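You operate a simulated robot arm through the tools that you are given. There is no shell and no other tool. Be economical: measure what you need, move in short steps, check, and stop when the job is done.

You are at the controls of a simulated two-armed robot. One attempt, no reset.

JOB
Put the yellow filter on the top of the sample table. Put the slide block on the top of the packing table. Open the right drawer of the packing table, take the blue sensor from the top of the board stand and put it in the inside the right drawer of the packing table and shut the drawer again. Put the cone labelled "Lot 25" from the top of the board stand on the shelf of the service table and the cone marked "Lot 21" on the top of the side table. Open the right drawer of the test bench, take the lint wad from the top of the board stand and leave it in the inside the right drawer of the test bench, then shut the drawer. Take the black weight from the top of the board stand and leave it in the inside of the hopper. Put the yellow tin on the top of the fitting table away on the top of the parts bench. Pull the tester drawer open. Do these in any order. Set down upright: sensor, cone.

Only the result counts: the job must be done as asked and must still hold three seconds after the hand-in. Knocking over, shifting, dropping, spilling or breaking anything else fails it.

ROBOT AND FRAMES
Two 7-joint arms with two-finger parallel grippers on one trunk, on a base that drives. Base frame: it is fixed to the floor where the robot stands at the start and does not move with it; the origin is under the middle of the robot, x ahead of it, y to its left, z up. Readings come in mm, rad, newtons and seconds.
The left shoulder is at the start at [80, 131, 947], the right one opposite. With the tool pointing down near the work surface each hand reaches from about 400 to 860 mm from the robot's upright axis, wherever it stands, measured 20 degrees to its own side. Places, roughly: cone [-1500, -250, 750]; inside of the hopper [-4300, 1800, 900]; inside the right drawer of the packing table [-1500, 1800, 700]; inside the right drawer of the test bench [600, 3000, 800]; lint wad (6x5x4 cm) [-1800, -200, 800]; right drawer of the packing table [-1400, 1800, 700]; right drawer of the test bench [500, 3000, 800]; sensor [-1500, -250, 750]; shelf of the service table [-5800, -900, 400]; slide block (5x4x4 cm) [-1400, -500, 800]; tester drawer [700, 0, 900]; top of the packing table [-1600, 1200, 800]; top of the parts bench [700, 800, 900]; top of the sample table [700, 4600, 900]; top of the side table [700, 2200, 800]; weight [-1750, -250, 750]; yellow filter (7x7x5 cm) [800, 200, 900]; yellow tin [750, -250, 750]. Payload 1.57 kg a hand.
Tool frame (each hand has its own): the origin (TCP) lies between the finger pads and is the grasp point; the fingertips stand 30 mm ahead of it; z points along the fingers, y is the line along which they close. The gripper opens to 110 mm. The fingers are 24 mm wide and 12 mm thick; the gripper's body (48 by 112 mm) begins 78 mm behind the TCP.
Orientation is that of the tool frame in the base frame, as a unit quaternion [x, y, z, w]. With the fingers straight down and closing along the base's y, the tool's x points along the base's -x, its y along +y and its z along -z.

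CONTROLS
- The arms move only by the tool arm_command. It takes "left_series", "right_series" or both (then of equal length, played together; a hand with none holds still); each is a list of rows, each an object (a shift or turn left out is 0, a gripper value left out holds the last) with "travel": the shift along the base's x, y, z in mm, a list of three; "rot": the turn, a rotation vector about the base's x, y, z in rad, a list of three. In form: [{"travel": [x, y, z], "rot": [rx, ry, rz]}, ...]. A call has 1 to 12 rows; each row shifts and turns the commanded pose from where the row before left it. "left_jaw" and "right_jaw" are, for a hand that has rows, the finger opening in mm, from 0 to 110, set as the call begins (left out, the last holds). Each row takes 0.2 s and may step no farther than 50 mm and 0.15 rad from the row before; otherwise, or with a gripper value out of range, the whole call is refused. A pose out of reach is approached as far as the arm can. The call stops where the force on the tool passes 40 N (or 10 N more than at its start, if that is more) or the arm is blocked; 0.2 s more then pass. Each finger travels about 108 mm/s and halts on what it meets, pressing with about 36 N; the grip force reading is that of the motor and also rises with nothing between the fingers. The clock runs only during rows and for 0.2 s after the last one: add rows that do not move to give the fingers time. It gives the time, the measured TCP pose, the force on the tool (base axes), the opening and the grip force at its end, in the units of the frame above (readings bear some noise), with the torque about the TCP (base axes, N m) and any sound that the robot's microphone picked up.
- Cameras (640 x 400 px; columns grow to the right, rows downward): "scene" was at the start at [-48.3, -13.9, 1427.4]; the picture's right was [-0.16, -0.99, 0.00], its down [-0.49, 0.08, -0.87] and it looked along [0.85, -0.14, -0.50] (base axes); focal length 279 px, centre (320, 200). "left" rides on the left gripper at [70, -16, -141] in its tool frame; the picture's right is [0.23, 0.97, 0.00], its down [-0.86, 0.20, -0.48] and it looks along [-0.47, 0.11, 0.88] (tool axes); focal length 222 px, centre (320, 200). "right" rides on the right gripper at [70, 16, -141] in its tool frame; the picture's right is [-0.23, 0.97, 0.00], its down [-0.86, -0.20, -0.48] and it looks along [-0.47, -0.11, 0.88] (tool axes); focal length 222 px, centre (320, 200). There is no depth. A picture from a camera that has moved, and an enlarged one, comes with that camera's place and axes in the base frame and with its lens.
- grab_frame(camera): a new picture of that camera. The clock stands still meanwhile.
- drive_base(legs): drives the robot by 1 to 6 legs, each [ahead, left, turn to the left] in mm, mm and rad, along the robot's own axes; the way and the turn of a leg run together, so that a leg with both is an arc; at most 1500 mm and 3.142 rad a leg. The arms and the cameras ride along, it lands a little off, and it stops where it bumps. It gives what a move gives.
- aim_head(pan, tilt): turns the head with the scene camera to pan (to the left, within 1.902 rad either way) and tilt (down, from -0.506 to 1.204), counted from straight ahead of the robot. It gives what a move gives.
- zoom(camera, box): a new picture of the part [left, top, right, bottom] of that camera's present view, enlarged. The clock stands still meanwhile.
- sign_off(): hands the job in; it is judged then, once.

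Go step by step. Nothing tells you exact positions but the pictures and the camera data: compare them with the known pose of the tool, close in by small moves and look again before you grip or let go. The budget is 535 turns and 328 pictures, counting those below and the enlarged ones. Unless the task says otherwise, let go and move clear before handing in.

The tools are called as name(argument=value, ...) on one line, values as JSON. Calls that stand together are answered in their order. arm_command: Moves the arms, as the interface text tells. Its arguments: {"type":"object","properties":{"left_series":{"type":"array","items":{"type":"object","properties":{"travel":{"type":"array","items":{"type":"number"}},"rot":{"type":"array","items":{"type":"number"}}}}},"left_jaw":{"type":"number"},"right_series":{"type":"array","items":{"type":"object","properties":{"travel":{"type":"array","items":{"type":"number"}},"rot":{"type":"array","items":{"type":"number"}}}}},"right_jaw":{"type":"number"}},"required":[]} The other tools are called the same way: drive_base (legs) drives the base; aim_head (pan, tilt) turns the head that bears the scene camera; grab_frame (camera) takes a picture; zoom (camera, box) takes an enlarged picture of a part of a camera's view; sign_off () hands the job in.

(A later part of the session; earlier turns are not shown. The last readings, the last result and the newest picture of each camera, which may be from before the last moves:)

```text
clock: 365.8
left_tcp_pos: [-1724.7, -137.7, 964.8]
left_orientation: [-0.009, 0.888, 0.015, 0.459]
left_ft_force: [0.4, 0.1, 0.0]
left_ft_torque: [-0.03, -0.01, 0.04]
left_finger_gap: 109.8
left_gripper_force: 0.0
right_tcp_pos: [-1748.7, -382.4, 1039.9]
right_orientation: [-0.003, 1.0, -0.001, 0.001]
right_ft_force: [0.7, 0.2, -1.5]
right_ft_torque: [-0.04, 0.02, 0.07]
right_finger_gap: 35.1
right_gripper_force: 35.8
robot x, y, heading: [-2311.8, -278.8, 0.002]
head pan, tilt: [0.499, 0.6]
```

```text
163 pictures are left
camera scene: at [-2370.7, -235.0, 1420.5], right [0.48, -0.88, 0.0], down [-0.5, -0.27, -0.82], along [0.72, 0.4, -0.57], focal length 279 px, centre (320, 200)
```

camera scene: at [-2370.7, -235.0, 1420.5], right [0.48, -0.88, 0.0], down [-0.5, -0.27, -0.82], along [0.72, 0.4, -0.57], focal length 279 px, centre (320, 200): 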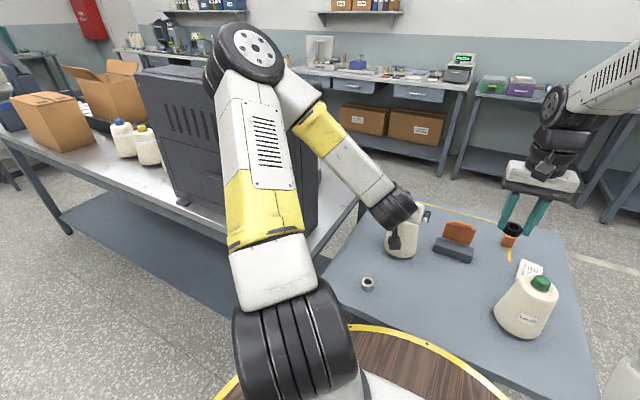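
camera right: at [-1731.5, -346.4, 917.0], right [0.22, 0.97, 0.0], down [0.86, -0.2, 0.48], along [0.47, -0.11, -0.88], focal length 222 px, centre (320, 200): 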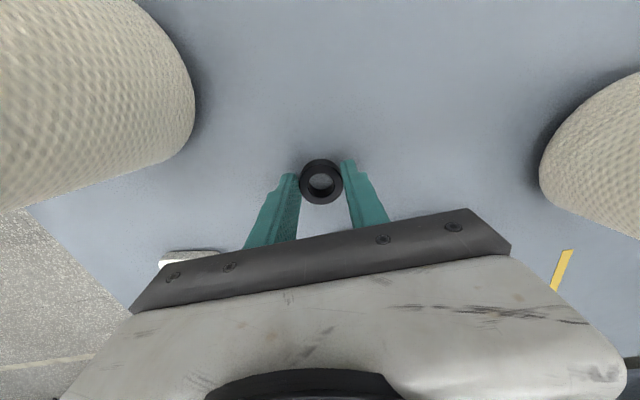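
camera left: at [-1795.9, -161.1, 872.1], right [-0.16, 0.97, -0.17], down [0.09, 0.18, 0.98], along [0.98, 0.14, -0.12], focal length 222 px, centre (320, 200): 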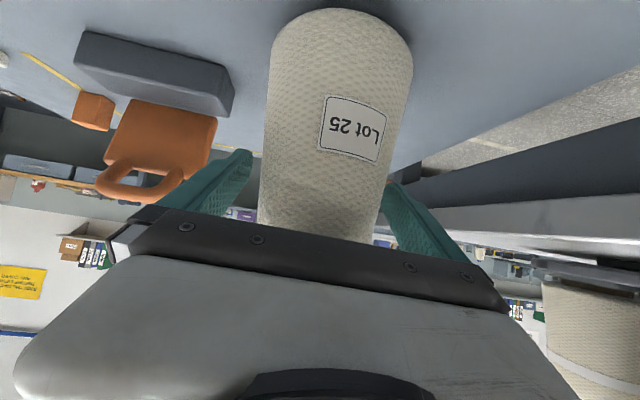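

Nothing seems displaced. I shift the base 190 mm right (away from the packing table) so the left arm has room.

drive_base(legs=[[0, -190, 0]])

arm_command(left_series=[{"travel": [0, 45, 0]}, {"travel": [0, 45, 0]}, {"travel": [0, 45, 0]}, {"travel": [0, 45, 0]}, {"travel": [0, 10, -20]}])

grab_frame(camera="left")

grab_frame(camera="scene")

```text
clock: 367.4
left_tcp_pos: [-1724.1, -325.5, 964.7]
left_orientation: [-0.01, 0.888, 0.015, 0.46]
left_ft_force: [-0.5, -0.7, -0.4]
left_ft_torque: [-0.01, 0.01, 0.02]
left_finger_gap: 110.2
left_gripper_force: 0.1
right_tcp_pos: [-1749.7, -573.2, 1040.4]
right_orientation: [-0.002, 1.0, 0.0, 0.001]
right_ft_force: [-0.4, 0.9, -0.5]
right_ft_torque: [-0.02, -0.01, -0.04]
right_finger_gap: 35.1
right_gripper_force: 36.5
robot x, y, heading: [-2313.2, -465.6, 0.0]
head pan, tilt: [0.499, 0.6]
```

```text
clock: 368.6
left_tcp_pos: [-1720.9, -136.0, 945.1]
left_orientation: [-0.009, 0.888, 0.015, 0.46]
left_ft_force: [-0.7, -0.5, 0.3]
left_ft_torque: [0.03, 0.03, 0.0]
left_finger_gap: 109.7
left_gripper_force: 0.0
right_tcp_pos: [-1749.6, -572.6, 1039.4]
right_orientation: [-0.002, 1.0, 0.0, 0.001]
right_ft_force: [-0.2, -0.6, -1.2]
right_ft_torque: [0.02, 0.01, 0.02]
right_finger_gap: 35.2
right_gripper_force: 36.1
robot x, y, heading: [-2310.3, -466.8, 0.001]
head pan, tilt: [0.499, 0.6]
```

```text
162 pictures are left
camera left: at [-1878.1, -156.9, 969.3], right [-0.16, 0.97, -0.17], down [0.1, 0.18, 0.98], along [0.98, 0.14, -0.12], focal length 222 px, centre (320, 200)
```

left: 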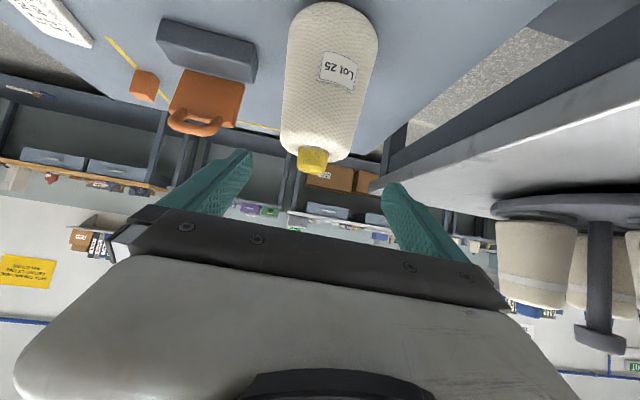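

```text
161 pictures are left
camera scene: at [-2370.5, -424.8, 1420.4], right [0.48, -0.88, 0.0], down [-0.5, -0.27, -0.83], along [0.72, 0.4, -0.56], focal length 279 px, centre (320, 200)
```

scene: 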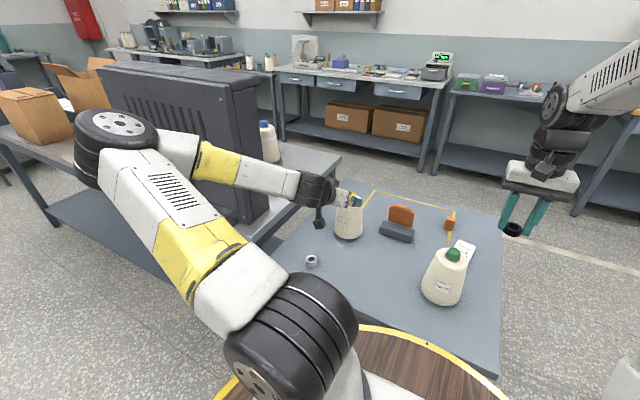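

The left elbow now swings over the packing table, too close to the cabinet. I'll deliver the weight first, and look at the service shelf before choosing how to grasp Lot 25. I back straight away and restore the left hand.

drive_base(legs=[[-450, 0, 0]])

arm_command(left_series=[{"travel": [0, -30, 20], "rot": [0, 0.15, 0]}, {"travel": [0, -30, 20], "rot": [0, 0.15, 0]}, {"travel": [0, -20, 20], "rot": [0, 0.15, 0]}, {"travel": [0, -20, 20], "rot": [0, 0.15, 0]}, {"travel": [0, 0, 20], "rot": [0, 0.15, 0]}, {"travel": [0, 0, 20], "rot": [0, 0.15, 0]}, {"travel": [-40, 0, 20], "rot": [0, 0.052, 0]}, {"travel": [-40, 0, 0]}, {"travel": [-40, 0, 0]}])

drive_base(legs=[[0, 0, 3.141]])

aim_head(pan=0.0, tilt=0.3)

grab_frame(camera="scene")

```text
clock: 371.3
left_tcp_pos: [-2172.7, -135.3, 944.4]
left_orientation: [-0.011, 0.888, 0.014, 0.459]
left_ft_force: [0.4, 0.8, -0.6]
left_ft_torque: [-0.01, 0.0, 0.01]
left_finger_gap: 110.2
left_gripper_force: 0.1
right_tcp_pos: [-2197.4, -572.9, 1038.7]
right_orientation: [-0.003, 1.0, -0.001, 0.001]
right_ft_force: [-0.6, -0.2, -1.1]
right_ft_torque: [-0.04, 0.03, 0.01]
right_finger_gap: 35.1
right_gripper_force: 36.1
robot x, y, heading: [-2755.1, -470.0, 0.004]
head pan, tilt: [0.499, 0.6]
```

```text
clock: 373.3
left_tcp_pos: [-2292.5, -236.5, 1085.5]
left_orientation: [-0.002, 1.0, 0.018, 0.001]
left_ft_force: [0.5, 0.7, 0.0]
left_ft_torque: [-0.04, 0.03, -0.01]
left_finger_gap: 109.8
left_gripper_force: 0.1
right_tcp_pos: [-2197.3, -572.3, 1038.3]
right_orientation: [-0.003, 1.0, 0.0, 0.001]
right_ft_force: [0.5, 0.9, -1.7]
right_ft_torque: [-0.01, 0.03, 0.0]
right_finger_gap: 35.1
right_gripper_force: 36.2
robot x, y, heading: [-2758.7, -471.4, 0.007]
head pan, tilt: [0.499, 0.6]
```

```text
clock: 381.0
left_tcp_pos: [-3223.4, -707.4, 1086.2]
left_orientation: [1.0, 0.006, -0.001, 0.018]
left_ft_force: [0.9, 0.6, -0.7]
left_ft_torque: [-0.01, 0.0, -0.04]
left_finger_gap: 110.0
left_gripper_force: 0.0
right_tcp_pos: [-3321.4, -370.5, 1038.7]
right_orientation: [1.0, 0.008, 0.0, 0.0]
right_ft_force: [0.1, 0.1, -1.1]
right_ft_torque: [0.01, -0.01, -0.01]
right_finger_gap: 35.0
right_gripper_force: 35.7
robot x, y, heading: [-2758.0, -469.5, -3.128]
head pan, tilt: [0.499, 0.6]
```

```text
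clock: 382.0
left_tcp_pos: [-3223.2, -705.1, 1087.1]
left_orientation: [1.0, 0.006, -0.001, 0.018]
left_ft_force: [-0.3, -0.9, -0.9]
left_ft_torque: [0.01, 0.01, -0.01]
left_finger_gap: 110.0
left_gripper_force: 0.1
right_tcp_pos: [-3321.5, -370.5, 1039.2]
right_orientation: [1.0, 0.008, -0.001, 0.0]
right_ft_force: [0.0, -0.7, -1.9]
right_ft_torque: [0.0, 0.02, -0.03]
right_finger_gap: 35.1
right_gripper_force: 36.3
robot x, y, heading: [-2759.7, -467.9, -3.122]
head pan, tilt: [0.0, 0.3]
```

```text
160 pictures are left
camera scene: at [-2710.6, -468.2, 1447.9], right [-0.01, 1.0, 0.0], down [0.3, 0.0, -0.96], along [-0.95, -0.01, -0.3], focal length 279 px, centre (320, 200)
```

scene: 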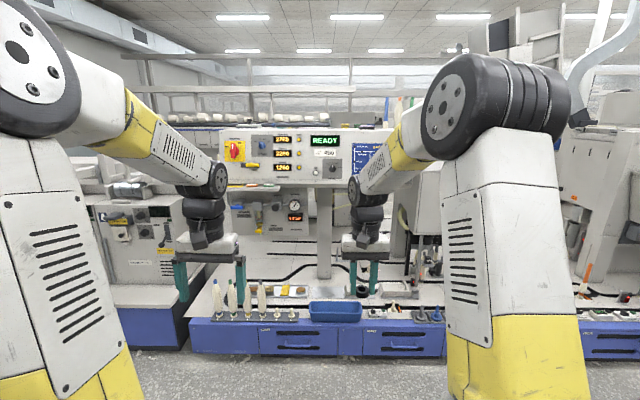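

A machine row stands ahead. I look left and right for the service table and the hopper.

aim_head(pan=-0.9, tilt=0.25)

grab_frame(camera="scene")

aim_head(pan=0.7, tilt=0.2)

grab_frame(camera="scene")

```text
clock: 383.2
left_tcp_pos: [-3223.8, -707.0, 1086.8]
left_orientation: [1.0, 0.006, -0.002, 0.019]
left_ft_force: [1.1, 0.3, 0.2]
left_ft_torque: [0.0, 0.04, -0.01]
left_finger_gap: 110.0
left_gripper_force: 0.1
right_tcp_pos: [-3322.8, -370.7, 1039.2]
right_orientation: [1.0, 0.008, 0.0, 0.0]
right_ft_force: [-0.4, 0.0, -0.9]
right_ft_torque: [-0.03, 0.03, -0.01]
right_finger_gap: 35.1
right_gripper_force: 35.6
robot x, y, heading: [-2761.4, -468.1, -3.128]
head pan, tilt: [-0.901, 0.25]
```

```text
159 pictures are left
camera scene: at [-2676.3, -394.5, 1452.7], right [0.77, 0.63, 0.0], down [0.16, -0.19, -0.97], along [-0.61, 0.75, -0.25], focal length 279 px, centre (320, 200)
```

scene: 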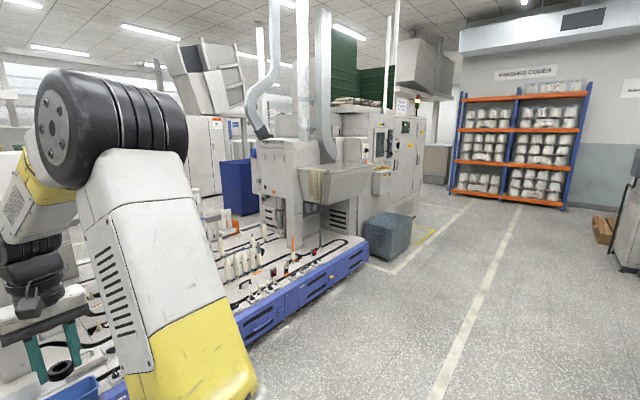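

```text
clock: 384.8
left_tcp_pos: [-3225.2, -706.4, 1087.6]
left_orientation: [1.0, 0.006, -0.001, 0.018]
left_ft_force: [-0.2, 0.4, -0.6]
left_ft_torque: [-0.01, 0.01, -0.04]
left_finger_gap: 110.1
left_gripper_force: 0.0
right_tcp_pos: [-3321.7, -371.4, 1039.0]
right_orientation: [1.0, 0.007, -0.001, 0.0]
right_ft_force: [0.5, 0.4, -1.3]
right_ft_torque: [0.01, -0.01, 0.03]
right_finger_gap: 35.1
right_gripper_force: 35.6
robot x, y, heading: [-2759.4, -472.2, -3.124]
head pan, tilt: [0.7, 0.201]
```

```text
158 pictures are left
camera scene: at [-2687.7, -527.8, 1457.2], right [-0.65, 0.76, 0.0], down [0.15, 0.13, -0.98], along [-0.74, -0.64, -0.2], focal length 279 px, centre (320, 200)
```

scene: 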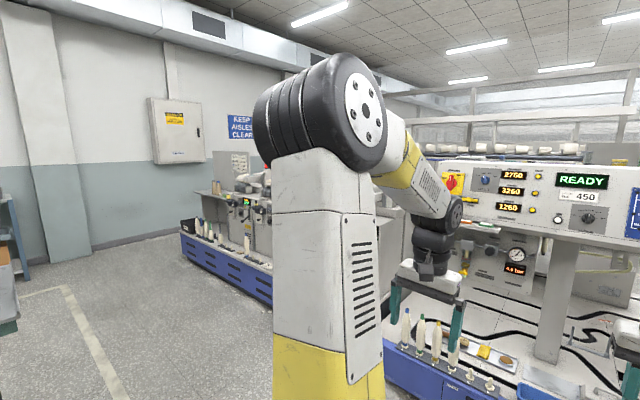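

The hopper (steel trough on the machine) is at about [-4300,1800]; I drive over there, keeping x≈-2760, and look.

drive_base(legs=[[0, 0, -0.016], [0, -1400, 0], [0, -650, 0]])

aim_head(pan=0.0, tilt=0.35)

grab_frame(camera="scene")

```text
clock: 395.5
left_tcp_pos: [-3207.2, 1370.5, 1085.5]
left_orientation: [1.0, 0.004, -0.002, 0.019]
left_ft_force: [0.9, 0.0, -0.3]
left_ft_torque: [0.0, -0.02, -0.05]
left_finger_gap: 110.2
left_gripper_force: 0.0
right_tcp_pos: [-3303.3, 1708.1, 1038.8]
right_orientation: [1.0, 0.005, -0.001, 0.001]
right_ft_force: [0.4, -0.6, -1.1]
right_ft_torque: [0.01, 0.01, -0.01]
right_finger_gap: 34.7
right_gripper_force: 36.2
robot x, y, heading: [-2741.3, 1607.0, -3.133]
head pan, tilt: [0.7, 0.201]
```

```text
clock: 396.6
left_tcp_pos: [-3206.5, 1370.9, 1086.6]
left_orientation: [1.0, 0.004, -0.002, 0.018]
left_ft_force: [0.1, 0.2, 0.0]
left_ft_torque: [-0.01, -0.03, 0.03]
left_finger_gap: 110.2
left_gripper_force: 0.1
right_tcp_pos: [-3302.7, 1706.5, 1040.0]
right_orientation: [1.0, 0.005, 0.0, 0.0]
right_ft_force: [0.9, -0.4, -0.3]
right_ft_torque: [-0.01, -0.01, -0.03]
right_finger_gap: 35.0
right_gripper_force: 35.9
robot x, y, heading: [-2741.1, 1603.3, -3.14]
head pan, tilt: [0.0, 0.351]
```

```text
157 pictures are left
camera scene: at [-2692.2, 1606.3, 1443.2], right [-0.01, 1.0, 0.0], down [0.34, 0.0, -0.94], along [-0.94, -0.01, -0.34], focal length 279 px, centre (320, 200)
```

scene: 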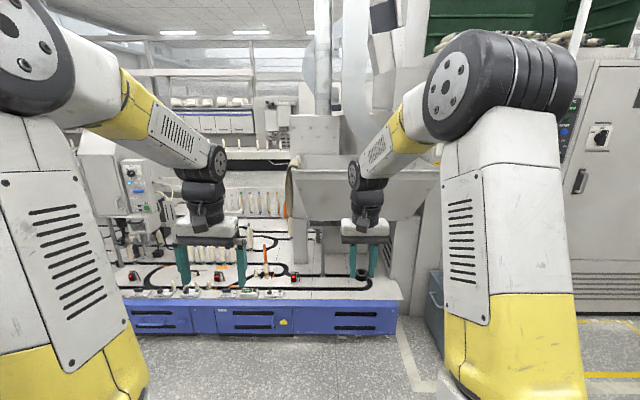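

zoom(camera="scene", box=[250, 130, 470, 350])

grab_frame(camera="right")

```text
1.82 times, centred on (360, 240) of scene
camera zoom: at [-2692.2, 1606.3, 1443.2], right [-0.01, 1.0, 0.0], down [0.34, 0.0, -0.94], along [-0.94, -0.01, -0.34], focal length 508 px, centre (247, 127)
```

zoom: 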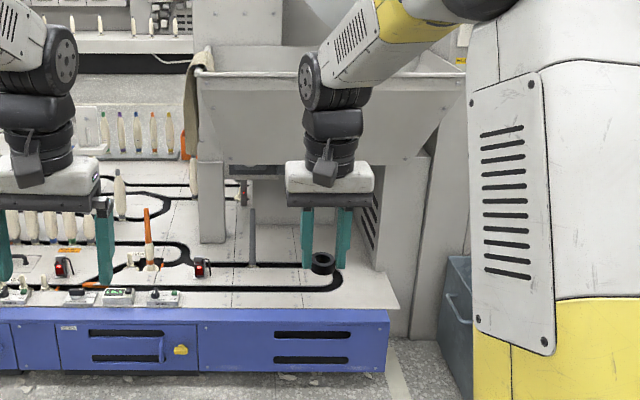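

```text
155 pictures are left
camera right: at [-3234.1, 1690.8, 1180.3], right [-0.22, -0.98, 0.0], down [-0.86, 0.19, 0.48], along [-0.47, 0.1, -0.88], focal length 222 px, centre (320, 200)
```

right: 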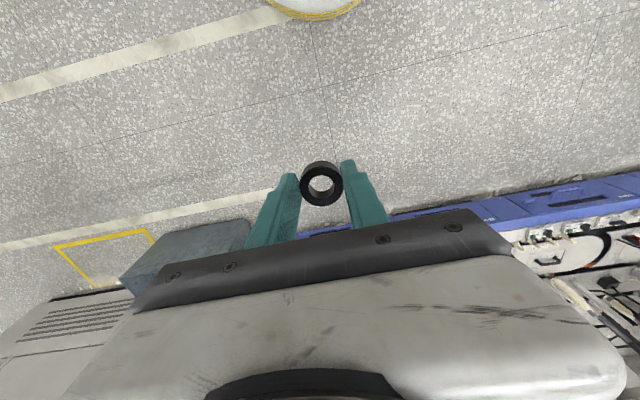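

The hopper is a V-trough with its rim above ~1040. I raise the hands and drive closer (base front of machine at x≈-4100).

arm_command(left_series=[{"travel": [0, 0, 45]}, {"travel": [0, 0, 45]}, {"travel": [30, 0, 30]}, {"travel": [40, 0, 0]}], right_series=[{"travel": [0, 0, 48]}, {"travel": [0, 0, 48]}, {"travel": [0, 0, 48]}, {"travel": [0, 0, 20]}])

drive_base(legs=[[600, 0, 0]])

aim_head(pan=-0.1, tilt=0.5)

grab_frame(camera="scene")

grab_frame(camera="right")

```text
clock: 397.6
left_tcp_pos: [-3134.3, 1371.1, 1206.2]
left_orientation: [1.0, 0.002, -0.002, 0.018]
left_ft_force: [-0.9, -0.3, -0.6]
left_ft_torque: [-0.01, -0.07, 0.0]
left_finger_gap: 109.9
left_gripper_force: 0.0
right_tcp_pos: [-3302.9, 1707.8, 1203.5]
right_orientation: [1.0, 0.004, -0.001, 0.0]
right_ft_force: [-0.1, 0.0, -0.7]
right_ft_torque: [0.01, -0.03, 0.03]
right_finger_gap: 35.0
right_gripper_force: 36.1
robot x, y, heading: [-2742.8, 1602.9, -3.133]
head pan, tilt: [0.0, 0.351]
```

```text
clock: 400.9
left_tcp_pos: [-3733.9, 1364.1, 1204.2]
left_orientation: [1.0, 0.003, -0.002, 0.018]
left_ft_force: [-0.1, -0.3, 0.4]
left_ft_torque: [-0.01, -0.01, 0.0]
left_finger_gap: 110.1
left_gripper_force: 0.0
right_tcp_pos: [-3901.7, 1701.9, 1201.7]
right_orientation: [1.0, 0.005, 0.0, 0.001]
right_ft_force: [0.2, -0.2, -1.3]
right_ft_torque: [-0.01, 0.0, 0.02]
right_finger_gap: 34.9
right_gripper_force: 35.9
robot x, y, heading: [-3341.2, 1601.1, -3.135]
head pan, tilt: [0.0, 0.351]
```

```text
clock: 401.6
left_tcp_pos: [-3734.3, 1364.1, 1205.8]
left_orientation: [1.0, 0.003, -0.002, 0.019]
left_ft_force: [0.0, -0.8, 0.2]
left_ft_torque: [-0.03, 0.05, -0.01]
left_finger_gap: 110.1
left_gripper_force: 0.1
right_tcp_pos: [-3902.4, 1702.5, 1203.0]
right_orientation: [1.0, 0.006, 0.0, 0.0]
right_ft_force: [-0.5, 0.8, -0.5]
right_ft_torque: [0.02, 0.01, -0.04]
right_finger_gap: 35.0
right_gripper_force: 35.6
robot x, y, heading: [-3339.9, 1600.9, -3.138]
head pan, tilt: [-0.099, 0.499]
```

```text
154 pictures are left
camera scene: at [-3289.3, 1610.5, 1429.6], right [0.09, 1.0, 0.0], down [0.48, -0.04, -0.88], along [-0.87, 0.08, -0.48], focal length 279 px, centre (320, 200)
```

scene: 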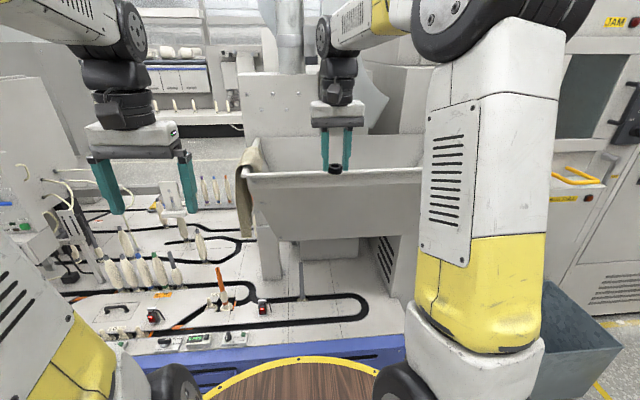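

```text
153 pictures are left
camera right: at [-3833.5, 1685.0, 1343.3], right [-0.22, -0.98, 0.0], down [-0.86, 0.19, 0.48], along [-0.47, 0.1, -0.88], focal length 222 px, centre (320, 200)
```

right: 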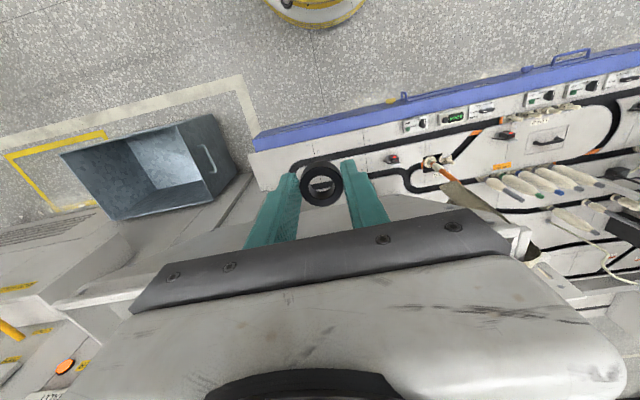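

Hopper front rim ≈ x -4086, z 1080, spanning y 1450–2000. I drive 270 mm closer and look into it.

drive_base(legs=[[270, 0, 0]])

grab_frame(camera="right")

grab_frame(camera="scene")

```text
clock: 403.5
left_tcp_pos: [-4002.4, 1364.2, 1205.5]
left_orientation: [1.0, 0.002, -0.001, 0.018]
left_ft_force: [-0.2, -0.2, 0.2]
left_ft_torque: [0.02, 0.02, -0.03]
left_finger_gap: 110.3
left_gripper_force: 0.1
right_tcp_pos: [-4169.2, 1701.1, 1203.0]
right_orientation: [1.0, 0.003, -0.001, 0.0]
right_ft_force: [-0.8, -0.4, -0.8]
right_ft_torque: [0.01, 0.0, 0.02]
right_finger_gap: 34.9
right_gripper_force: 36.4
robot x, y, heading: [-3611.2, 1597.4, -3.138]
head pan, tilt: [-0.099, 0.499]
```

```text
152 pictures are left
camera right: at [-4101.7, 1684.8, 1343.4], right [-0.22, -0.98, 0.0], down [-0.86, 0.19, 0.48], along [-0.47, 0.11, -0.88], focal length 222 px, centre (320, 200)
```

right: 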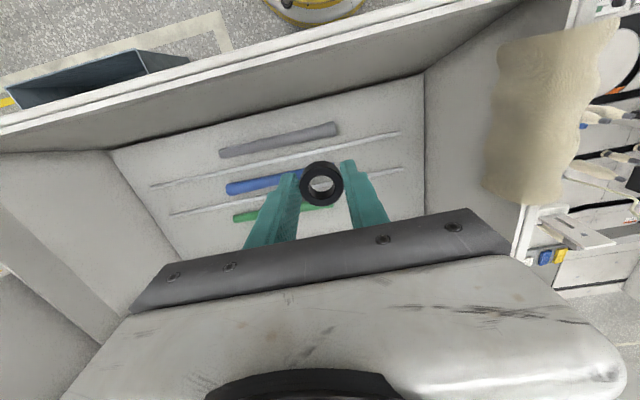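

```text
151 pictures are left
camera scene: at [-3557.7, 1608.5, 1429.5], right [0.09, 1.0, 0.0], down [0.48, -0.05, -0.88], along [-0.87, 0.08, -0.48], focal length 279 px, centre (320, 200)
```

scene: 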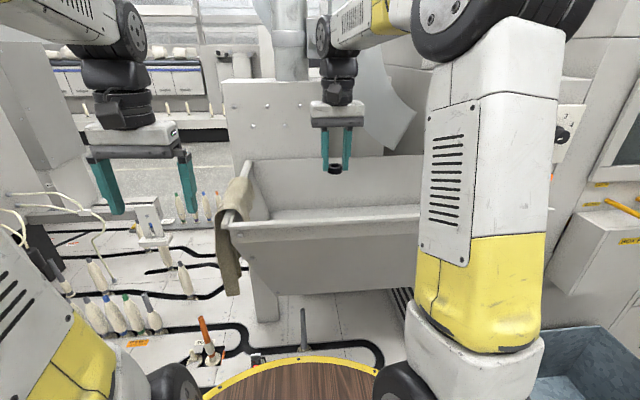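

I look into the hopper more closely.

zoom(camera="right", box=[100, 50, 460, 260])

```text
1.78 times, centred on (280, 155) of right
camera zoom: at [-4101.7, 1684.8, 1343.4], right [-0.22, -0.98, 0.0], down [-0.86, 0.19, 0.48], along [-0.47, 0.11, -0.88], focal length 395 px, centre (391, 280)
```

zoom: 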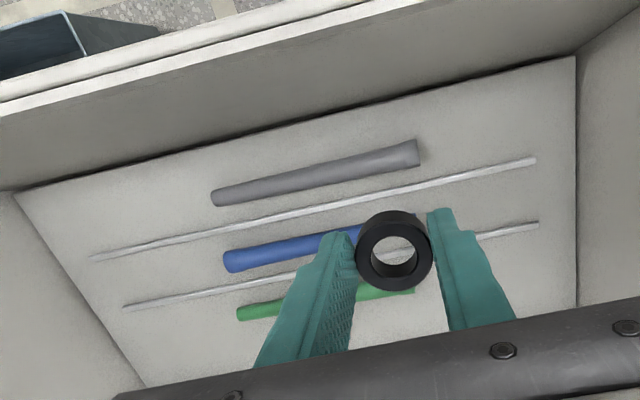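

Floor has tubes lying in it; a free patch lies toward the -y end, ≈[-4178,1600]. I shift the base 100 mm left and check.

drive_base(legs=[[0, 100, 0]])

arm_command(right_series=[{"travel": [-5, 0, -40]}, {"travel": [0, 0, -40]}])

grab_frame(camera="right")

grab_frame(camera="scene")

```text
clock: 404.7
left_tcp_pos: [-4001.1, 1262.2, 1204.0]
left_orientation: [1.0, 0.002, -0.002, 0.018]
left_ft_force: [0.3, -0.4, 0.2]
left_ft_torque: [0.0, 0.04, 0.02]
left_finger_gap: 110.0
left_gripper_force: 0.1
right_tcp_pos: [-4168.9, 1599.4, 1202.1]
right_orientation: [1.0, 0.003, -0.001, 0.0]
right_ft_force: [-0.9, 0.3, -1.4]
right_ft_torque: [-0.04, 0.02, -0.01]
right_finger_gap: 34.9
right_gripper_force: 36.7
robot x, y, heading: [-3612.6, 1498.3, -3.139]
head pan, tilt: [-0.099, 0.499]
```

```text
clock: 405.3
left_tcp_pos: [-4001.7, 1263.5, 1205.1]
left_orientation: [1.0, 0.002, -0.002, 0.017]
left_ft_force: [0.3, 0.5, 0.1]
left_ft_torque: [0.01, 0.03, 0.03]
left_finger_gap: 110.2
left_gripper_force: 0.0
right_tcp_pos: [-4174.7, 1601.2, 1122.3]
right_orientation: [1.0, 0.003, 0.0, 0.0]
right_ft_force: [0.3, 0.4, -1.4]
right_ft_torque: [0.01, 0.0, 0.01]
right_finger_gap: 34.7
right_gripper_force: 35.9
robot x, y, heading: [-3608.4, 1496.0, -3.13]
head pan, tilt: [-0.099, 0.499]
```

```text
149 pictures are left
camera right: at [-4106.3, 1584.7, 1263.2], right [-0.22, -0.98, 0.0], down [-0.86, 0.19, 0.48], along [-0.47, 0.11, -0.88], focal length 222 px, centre (320, 200)
```

right: 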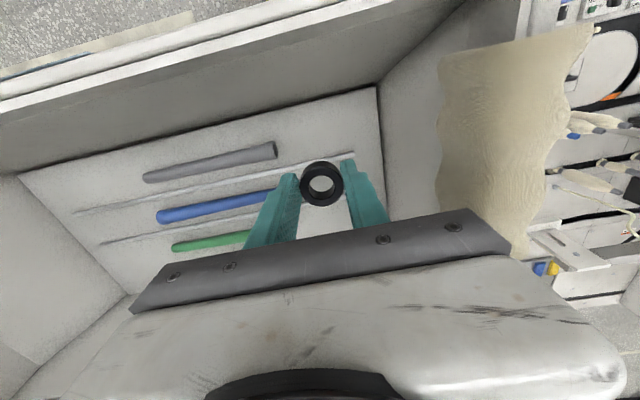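

```text
148 pictures are left
camera scene: at [-3557.2, 1506.3, 1429.5], right [0.09, 1.0, 0.0], down [0.48, -0.05, -0.88], along [-0.87, 0.08, -0.48], focal length 279 px, centre (320, 200)
```

scene: 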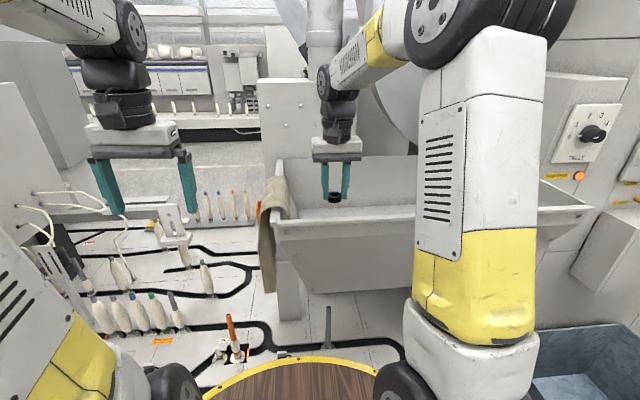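

Floor ≈ z 905. To keep the wrist camera clear of the rim I choose x≈-4260, between the two floor rails. I move there and lower.

arm_command(right_series=[{"travel": [-43, 0, 0]}, {"travel": [-42, 0, 0]}, {"travel": [0, 0, -40]}, {"travel": [0, 0, -40]}, {"travel": [0, 0, -30]}])

grab_frame(camera="right")

zoom(camera="scene", box=[240, 100, 440, 300])

```text
clock: 406.5
left_tcp_pos: [-4002.9, 1264.5, 1205.0]
left_orientation: [1.0, 0.002, -0.002, 0.018]
left_ft_force: [0.2, -0.3, 0.4]
left_ft_torque: [0.02, -0.02, -0.02]
left_finger_gap: 110.0
left_gripper_force: 0.1
right_tcp_pos: [-4261.0, 1598.3, 1011.0]
right_orientation: [1.0, 0.003, -0.001, 0.0]
right_ft_force: [-0.1, 0.1, -0.4]
right_ft_torque: [-0.02, -0.01, -0.02]
right_finger_gap: 34.8
right_gripper_force: 35.8
robot x, y, heading: [-3606.6, 1495.9, -3.137]
head pan, tilt: [-0.099, 0.499]
```

```text
147 pictures are left
camera right: at [-4192.3, 1582.2, 1152.2], right [-0.22, -0.98, 0.0], down [-0.86, 0.19, 0.48], along [-0.47, 0.11, -0.88], focal length 222 px, centre (320, 200)
```

right: 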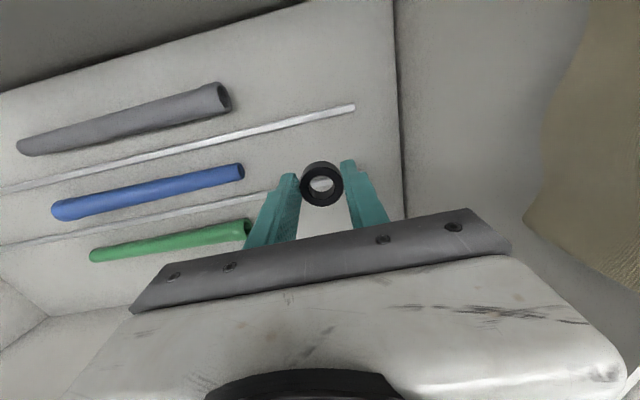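

```text
2.00 times, centred on (340, 200) of scene
camera zoom: at [-3557.3, 1506.3, 1429.5], right [0.09, 1.0, 0.0], down [0.48, -0.05, -0.88], along [-0.87, 0.08, -0.48], focal length 559 px, centre (280, 200)
```

zoom: 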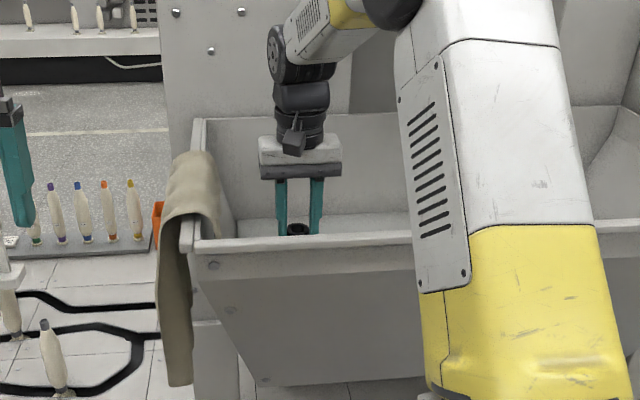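

arm_command(right_series=[{"travel": [0, 0, -30]}, {"travel": [0, 0, -20]}, {"travel": [0, 0, -8]}, {"travel": [0, 0, -5]}, {"travel": [0, 0, -4]}])

grab_frame(camera="right")

```text
clock: 407.7
left_tcp_pos: [-4002.6, 1263.5, 1204.7]
left_orientation: [1.0, 0.003, -0.001, 0.018]
left_ft_force: [0.6, -0.1, 0.2]
left_ft_torque: [-0.02, 0.01, 0.02]
left_finger_gap: 110.1
left_gripper_force: 0.0
right_tcp_pos: [-4260.0, 1600.9, 945.2]
right_orientation: [1.0, 0.003, -0.001, 0.0]
right_ft_force: [0.2, 0.3, -1.2]
right_ft_torque: [0.02, -0.03, 0.02]
right_finger_gap: 34.9
right_gripper_force: 35.6
robot x, y, heading: [-3610.8, 1495.5, -3.136]
head pan, tilt: [-0.099, 0.499]
```

```text
145 pictures are left
camera right: at [-4191.6, 1582.4, 1085.9], right [-0.22, -0.98, 0.0], down [-0.86, 0.19, 0.48], along [-0.47, 0.11, -0.88], focal length 222 px, centre (320, 200)
```

right: 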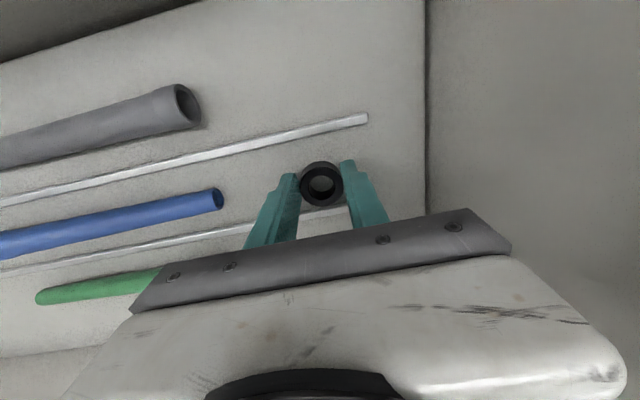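

arm_command(right_series=[{"travel": [0, 0, -3]}, {"travel": [0, 0, -3]}, {"travel": [0, 0, -3]}, {"travel": [0, 0, -3]}])

```text
clock: 408.7
left_tcp_pos: [-4001.4, 1263.7, 1206.0]
left_orientation: [1.0, 0.001, -0.001, 0.018]
left_ft_force: [0.6, -0.1, -0.9]
left_ft_torque: [-0.02, 0.01, 0.01]
left_finger_gap: 109.9
left_gripper_force: 0.1
right_tcp_pos: [-4260.8, 1599.2, 934.8]
right_orientation: [1.0, 0.002, -0.004, 0.0]
right_ft_force: [1.9, 1.5, 31.8]
right_ft_torque: [0.09, 0.14, 0.03]
right_finger_gap: 35.3
right_gripper_force: 36.2
robot x, y, heading: [-3610.2, 1498.8, -3.142]
head pan, tilt: [-0.099, 0.499]
```

Contact with the hopper floor. I relieve, open, and rise.

arm_command(right_series=[{"travel": [0, 0, 2]}, {}])

arm_command(right_series=[{}, {}], right_jaw=60)

arm_command(right_series=[{"travel": [0, 0, 30]}, {"travel": [0, 0, 45]}, {"travel": [0, 0, 45]}, {"travel": [0, 0, 45]}, {"travel": [0, 0, 45]}, {"travel": [0, 0, 45]}])

grab_frame(camera="right")

```text
clock: 409.3
left_tcp_pos: [-4001.1, 1262.2, 1204.1]
left_orientation: [1.0, 0.002, -0.002, 0.018]
left_ft_force: [0.1, 0.0, -0.1]
left_ft_torque: [-0.04, -0.03, 0.0]
left_finger_gap: 109.7
left_gripper_force: 0.1
right_tcp_pos: [-4260.0, 1599.3, 934.9]
right_orientation: [1.0, 0.002, -0.001, 0.0]
right_ft_force: [-5.7, 2.1, 15.7]
right_ft_torque: [0.04, 0.5, -0.07]
right_finger_gap: 34.9
right_gripper_force: 36.0
robot x, y, heading: [-3605.5, 1500.2, -3.137]
head pan, tilt: [-0.099, 0.499]
```

```text
clock: 409.9
left_tcp_pos: [-4001.3, 1262.9, 1204.8]
left_orientation: [1.0, 0.002, -0.001, 0.018]
left_ft_force: [0.6, 0.1, 0.0]
left_ft_torque: [0.01, 0.0, 0.0]
left_finger_gap: 110.0
left_gripper_force: 0.1
right_tcp_pos: [-4259.1, 1598.6, 935.1]
right_orientation: [1.0, 0.003, 0.001, 0.0]
right_ft_force: [6.1, 3.5, 10.0]
right_ft_torque: [-0.23, -0.06, 0.11]
right_finger_gap: 57.3
right_gripper_force: 0.1
robot x, y, heading: [-3610.2, 1497.1, -3.134]
head pan, tilt: [-0.099, 0.499]
```

```text
clock: 411.3
left_tcp_pos: [-4001.7, 1262.0, 1205.5]
left_orientation: [1.0, 0.002, -0.003, 0.019]
left_ft_force: [0.0, 0.0, 0.7]
left_ft_torque: [-0.04, -0.01, -0.01]
left_finger_gap: 110.1
left_gripper_force: 0.2
right_tcp_pos: [-4260.8, 1599.6, 1189.7]
right_orientation: [1.0, 0.003, -0.001, 0.0]
right_ft_force: [-0.3, 0.7, 0.4]
right_ft_torque: [-0.01, 0.01, -0.03]
right_finger_gap: 60.1
right_gripper_force: 0.0
robot x, y, heading: [-3607.6, 1495.5, -3.139]
head pan, tilt: [-0.099, 0.499]
```

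```text
144 pictures are left
camera right: at [-4192.1, 1582.5, 1331.3], right [-0.22, -0.98, 0.0], down [-0.86, 0.19, 0.48], along [-0.47, 0.11, -0.88], focal length 222 px, centre (320, 200)
```

right: 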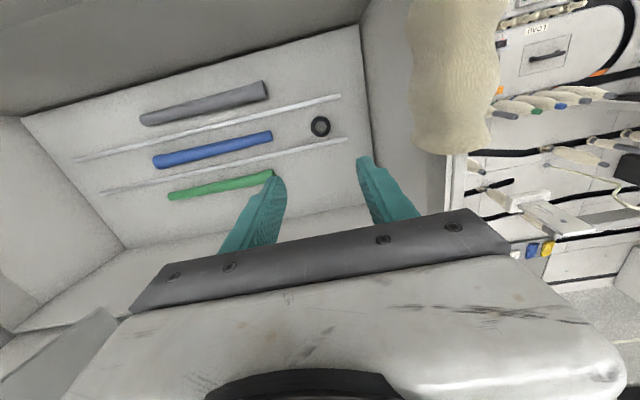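

The weight rests in the hopper. Now I back off and look for a way to the service table at about [-5800,-900].

arm_command(right_series=[{"travel": [45, 0, 0]}, {"travel": [45, 0, 0]}, {"travel": [45, 0, 0]}, {"travel": [40, 0, 0]}])

drive_base(legs=[[-850, 0, 0], [0, 1400, 0], [0, 600, 0]])

aim_head(pan=0.35, tilt=0.15)

grab_frame(camera="scene")

aim_head(pan=-0.3, tilt=0.1)

grab_frame(camera="scene")

```text
clock: 412.3
left_tcp_pos: [-4003.3, 1262.3, 1205.4]
left_orientation: [1.0, 0.002, -0.002, 0.018]
left_ft_force: [-0.2, -0.3, 0.4]
left_ft_torque: [0.0, 0.01, -0.01]
left_finger_gap: 110.2
left_gripper_force: 0.0
right_tcp_pos: [-4086.3, 1599.3, 1191.2]
right_orientation: [1.0, 0.003, -0.001, 0.0]
right_ft_force: [-0.5, -0.2, 0.2]
right_ft_torque: [0.04, -0.01, -0.03]
right_finger_gap: 60.1
right_gripper_force: 0.1
robot x, y, heading: [-3609.7, 1494.4, -3.133]
head pan, tilt: [-0.099, 0.499]
```

```text
clock: 426.2
left_tcp_pos: [-3159.4, -712.9, 1205.5]
left_orientation: [1.0, 0.001, -0.002, 0.018]
left_ft_force: [-0.4, 0.4, 0.0]
left_ft_torque: [-0.01, -0.02, 0.01]
left_finger_gap: 110.1
left_gripper_force: 0.1
right_tcp_pos: [-3244.1, -376.0, 1190.4]
right_orientation: [1.0, 0.003, 0.0, 0.0]
right_ft_force: [-1.0, 0.6, 0.4]
right_ft_torque: [0.02, 0.02, 0.02]
right_finger_gap: 59.9
right_gripper_force: 0.2
robot x, y, heading: [-2765.2, -478.4, -3.138]
head pan, tilt: [-0.099, 0.499]
```

```text
clock: 427.1
left_tcp_pos: [-3159.7, -711.4, 1204.5]
left_orientation: [1.0, 0.002, -0.001, 0.018]
left_ft_force: [-0.2, -0.5, -0.2]
left_ft_torque: [0.02, 0.0, 0.01]
left_finger_gap: 110.1
left_gripper_force: 0.1
right_tcp_pos: [-3243.3, -375.5, 1189.6]
right_orientation: [1.0, 0.002, -0.001, 0.0]
right_ft_force: [-0.1, 0.5, -0.1]
right_ft_torque: [0.02, 0.05, -0.04]
right_finger_gap: 60.0
right_gripper_force: 0.0
robot x, y, heading: [-2767.5, -477.4, -3.136]
head pan, tilt: [0.351, 0.15]
```

```text
143 pictures are left
camera scene: at [-2710.9, -510.1, 1461.9], right [-0.35, 0.94, 0.0], down [0.14, 0.05, -0.99], along [-0.93, -0.34, -0.15], focal length 279 px, centre (320, 200)
```

scene: 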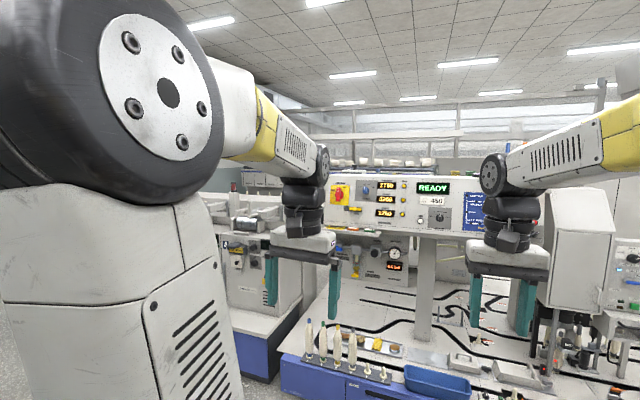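

```text
clock: 428.1
left_tcp_pos: [-3159.1, -713.3, 1204.6]
left_orientation: [1.0, 0.001, -0.002, 0.019]
left_ft_force: [-0.9, -0.3, 0.0]
left_ft_torque: [0.0, 0.01, 0.0]
left_finger_gap: 109.9
left_gripper_force: 0.1
right_tcp_pos: [-3244.1, -376.1, 1190.0]
right_orientation: [1.0, 0.003, -0.001, 0.0]
right_ft_force: [-0.6, -0.4, -1.1]
right_ft_torque: [-0.01, 0.02, 0.02]
right_finger_gap: 60.0
right_gripper_force: 0.1
robot x, y, heading: [-2764.5, -480.5, -3.137]
head pan, tilt: [-0.3, 0.099]
```

```text
142 pictures are left
camera scene: at [-2712.0, -451.1, 1466.6], right [0.29, 0.96, 0.0], down [0.1, -0.03, -0.99], along [-0.95, 0.29, -0.1], focal length 279 px, centre (320, 200)
```

scene: 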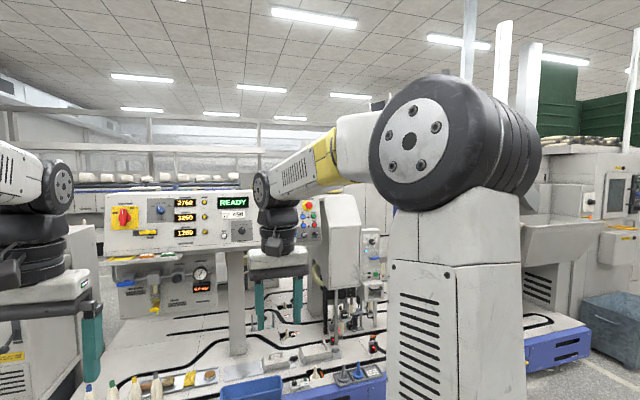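

The service table must be behind this machine row. I turn the base left to check the south side for a passage.

drive_base(legs=[[0, 0, 0.75]])

aim_head(pan=0.0, tilt=0.2)

grab_frame(camera="scene")

```text
clock: 430.5
left_tcp_pos: [-2898.4, -917.4, 1204.2]
left_orientation: [0.931, 0.365, 0.005, 0.018]
left_ft_force: [0.3, 0.4, 0.1]
left_ft_torque: [-0.01, -0.01, 0.01]
left_finger_gap: 110.1
left_gripper_force: 0.1
right_tcp_pos: [-3188.2, -726.5, 1190.5]
right_orientation: [0.931, 0.366, 0.0, 0.0]
right_ft_force: [-0.6, -0.2, -0.1]
right_ft_torque: [0.0, 0.03, -0.01]
right_finger_gap: 59.9
right_gripper_force: 0.0
robot x, y, heading: [-2767.3, -479.6, -2.387]
head pan, tilt: [-0.3, 0.099]
```

```text
clock: 431.3
left_tcp_pos: [-2897.8, -917.3, 1204.9]
left_orientation: [0.931, 0.365, 0.005, 0.017]
left_ft_force: [0.7, 0.2, -0.3]
left_ft_torque: [-0.01, 0.01, -0.05]
left_finger_gap: 110.2
left_gripper_force: 0.1
right_tcp_pos: [-3188.1, -728.1, 1190.6]
right_orientation: [0.931, 0.366, -0.001, 0.0]
right_ft_force: [-0.5, -0.3, 0.9]
right_ft_torque: [-0.01, 0.03, -0.01]
right_finger_gap: 60.2
right_gripper_force: 0.0
robot x, y, heading: [-2765.5, -479.1, -2.39]
head pan, tilt: [0.0, 0.201]
```

```text
141 pictures are left
camera scene: at [-2729.6, -446.7, 1457.2], right [-0.68, 0.73, 0.0], down [0.15, 0.14, -0.98], along [-0.72, -0.67, -0.2], focal length 279 px, centre (320, 200)
```

scene: 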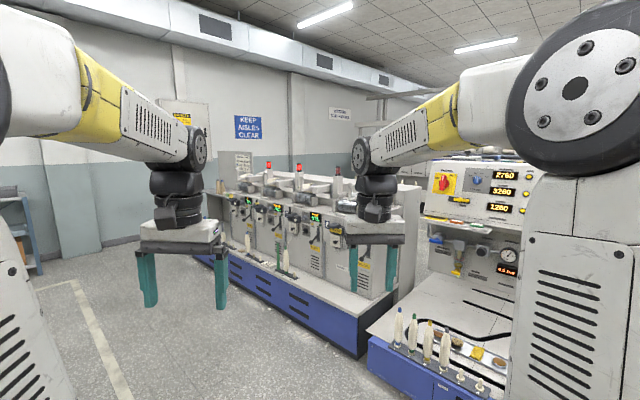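

There is a passage at the south end (y≈-4500). First I fetch Lot 25, this time with the right hand pitched (its elbow swings over open space). I turn to face the stand and tuck the left hand back.

drive_base(legs=[[0, 0, 2.39], [0, 520, 0]])

arm_command(left_series=[{"travel": [-25, 35, 0]}, {"travel": [-25, 35, 0]}, {"travel": [-25, 35, 0]}, {"travel": [-25, 35, 0]}, {"travel": [-20, 35, 0]}], right_jaw=110, right_series=[{}, {}, {}, {}, {}])

aim_head(pan=-0.2, tilt=0.5)

grab_frame(camera="scene")

```text
clock: 440.0
left_tcp_pos: [-2368.9, 270.6, 1204.9]
left_orientation: [0.002, 1.0, 0.018, 0.001]
left_ft_force: [-0.7, 0.4, -0.3]
left_ft_torque: [-0.01, 0.02, 0.02]
left_finger_gap: 109.7
left_gripper_force: 0.0
right_tcp_pos: [-2285.6, -67.6, 1190.1]
right_orientation: [0.0, 1.0, 0.0, 0.001]
right_ft_force: [-0.5, -0.3, -0.2]
right_ft_torque: [0.03, 0.0, 0.02]
right_finger_gap: 60.1
right_gripper_force: 0.0
robot x, y, heading: [-2765.3, 38.5, -0.008]
head pan, tilt: [0.0, 0.201]
```

```text
clock: 441.2
left_tcp_pos: [-2487.9, 444.6, 1204.9]
left_orientation: [0.002, 1.0, 0.019, 0.002]
left_ft_force: [0.3, -0.7, 0.2]
left_ft_torque: [0.03, 0.01, 0.0]
left_finger_gap: 110.1
left_gripper_force: 0.1
right_tcp_pos: [-2287.0, -67.7, 1190.9]
right_orientation: [0.0, 1.0, 0.0, 0.002]
right_ft_force: [0.0, -0.3, -0.6]
right_ft_torque: [0.02, 0.01, -0.04]
right_finger_gap: 109.9
right_gripper_force: 0.0
robot x, y, heading: [-2760.6, 38.3, -0.006]
head pan, tilt: [0.0, 0.201]
```

```text
clock: 442.0
left_tcp_pos: [-2488.2, 445.2, 1203.6]
left_orientation: [0.002, 1.0, 0.019, 0.002]
left_ft_force: [0.0, 0.0, 0.0]
left_ft_torque: [-0.01, -0.02, -0.02]
left_finger_gap: 110.2
left_gripper_force: 0.1
right_tcp_pos: [-2287.1, -67.2, 1190.9]
right_orientation: [0.0, 1.0, 0.0, 0.001]
right_ft_force: [0.7, 0.4, -0.3]
right_ft_torque: [-0.01, -0.03, -0.03]
right_finger_gap: 109.9
right_gripper_force: 0.1
robot x, y, heading: [-2764.0, 38.9, -0.0]
head pan, tilt: [-0.201, 0.499]
```

```text
140 pictures are left
camera scene: at [-2812.5, 21.6, 1429.6], right [-0.2, -0.98, 0.0], down [-0.47, 0.1, -0.88], along [0.86, -0.18, -0.48], focal length 279 px, centre (320, 200)
```

scene: 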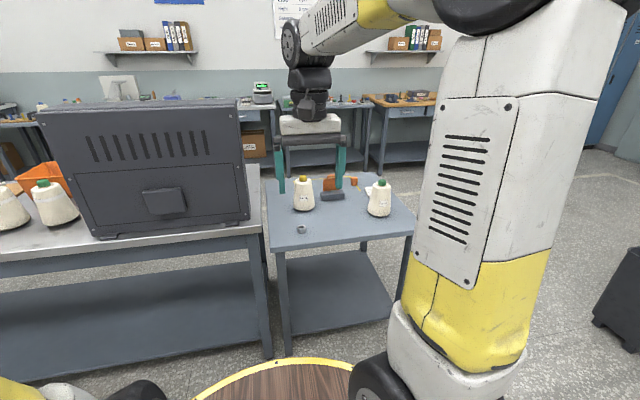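

I pitch the right hand forward while extending it a bit.

arm_command(right_series=[{"travel": [14, 0, -20], "rot": [0, -0.143, 0]}, {"travel": [14, 0, -20], "rot": [0, -0.143, 0]}, {"travel": [14, 0, -20], "rot": [0, -0.143, 0]}, {"travel": [14, 0, -20], "rot": [0, -0.143, 0]}, {"travel": [14, 0, -20], "rot": [0, -0.143, 0]}, {"travel": [14, 0, -20], "rot": [0, -0.143, 0]}, {"travel": [14, 0, -20], "rot": [0, -0.143, 0]}])

drive_base(legs=[[300, 0, 0]])

grab_frame(camera="scene")

grab_frame(camera="right")

```text
clock: 443.6
left_tcp_pos: [-2488.1, 444.0, 1205.5]
left_orientation: [0.002, 1.0, 0.018, 0.001]
left_ft_force: [-0.1, 0.0, -0.7]
left_ft_torque: [-0.06, -0.02, 0.01]
left_finger_gap: 109.8
left_gripper_force: 0.1
right_tcp_pos: [-2191.2, -69.8, 1048.1]
right_orientation: [0.009, 0.878, -0.001, 0.478]
right_ft_force: [0.1, 1.4, 1.5]
right_ft_torque: [-0.09, 0.1, -0.08]
right_finger_gap: 109.8
right_gripper_force: 0.2
robot x, y, heading: [-2763.7, 39.0, -0.001]
head pan, tilt: [-0.201, 0.499]
```

```text
clock: 445.6
left_tcp_pos: [-2185.1, 442.6, 1206.4]
left_orientation: [0.004, 1.0, 0.018, 0.002]
left_ft_force: [-0.1, -0.1, -1.0]
left_ft_torque: [-0.03, 0.0, -0.02]
left_finger_gap: 110.0
left_gripper_force: 0.0
right_tcp_pos: [-1888.5, -71.5, 1049.3]
right_orientation: [0.002, 0.877, -0.002, 0.48]
right_ft_force: [0.5, 0.6, 0.2]
right_ft_torque: [0.0, -0.02, 0.0]
right_finger_gap: 109.7
right_gripper_force: 0.0
robot x, y, heading: [-2466.3, 35.4, -0.007]
head pan, tilt: [-0.201, 0.499]
```

```text
139 pictures are left
camera scene: at [-2512.1, 20.8, 1429.5], right [-0.21, -0.98, 0.0], down [-0.47, 0.1, -0.88], along [0.86, -0.18, -0.48], focal length 279 px, centre (320, 200)
```

scene: 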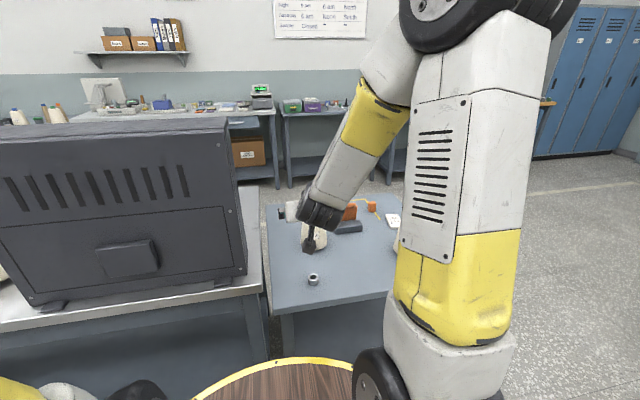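

```text
138 pictures are left
camera right: at [-2047.3, -55.0, 1066.7], right [0.13, 0.97, 0.19], down [0.06, -0.2, 0.98], along [0.99, -0.11, -0.08], focal length 222 px, centre (320, 200)
```

right: 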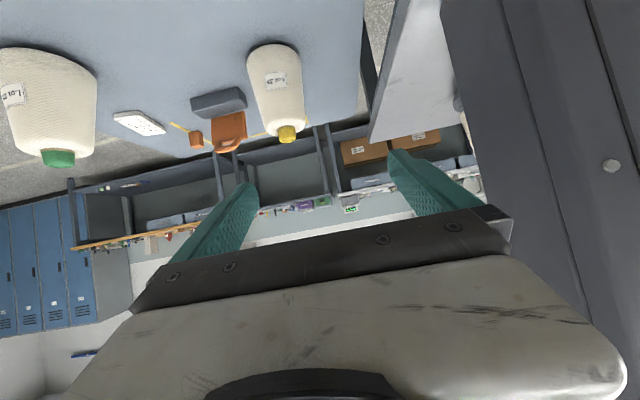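

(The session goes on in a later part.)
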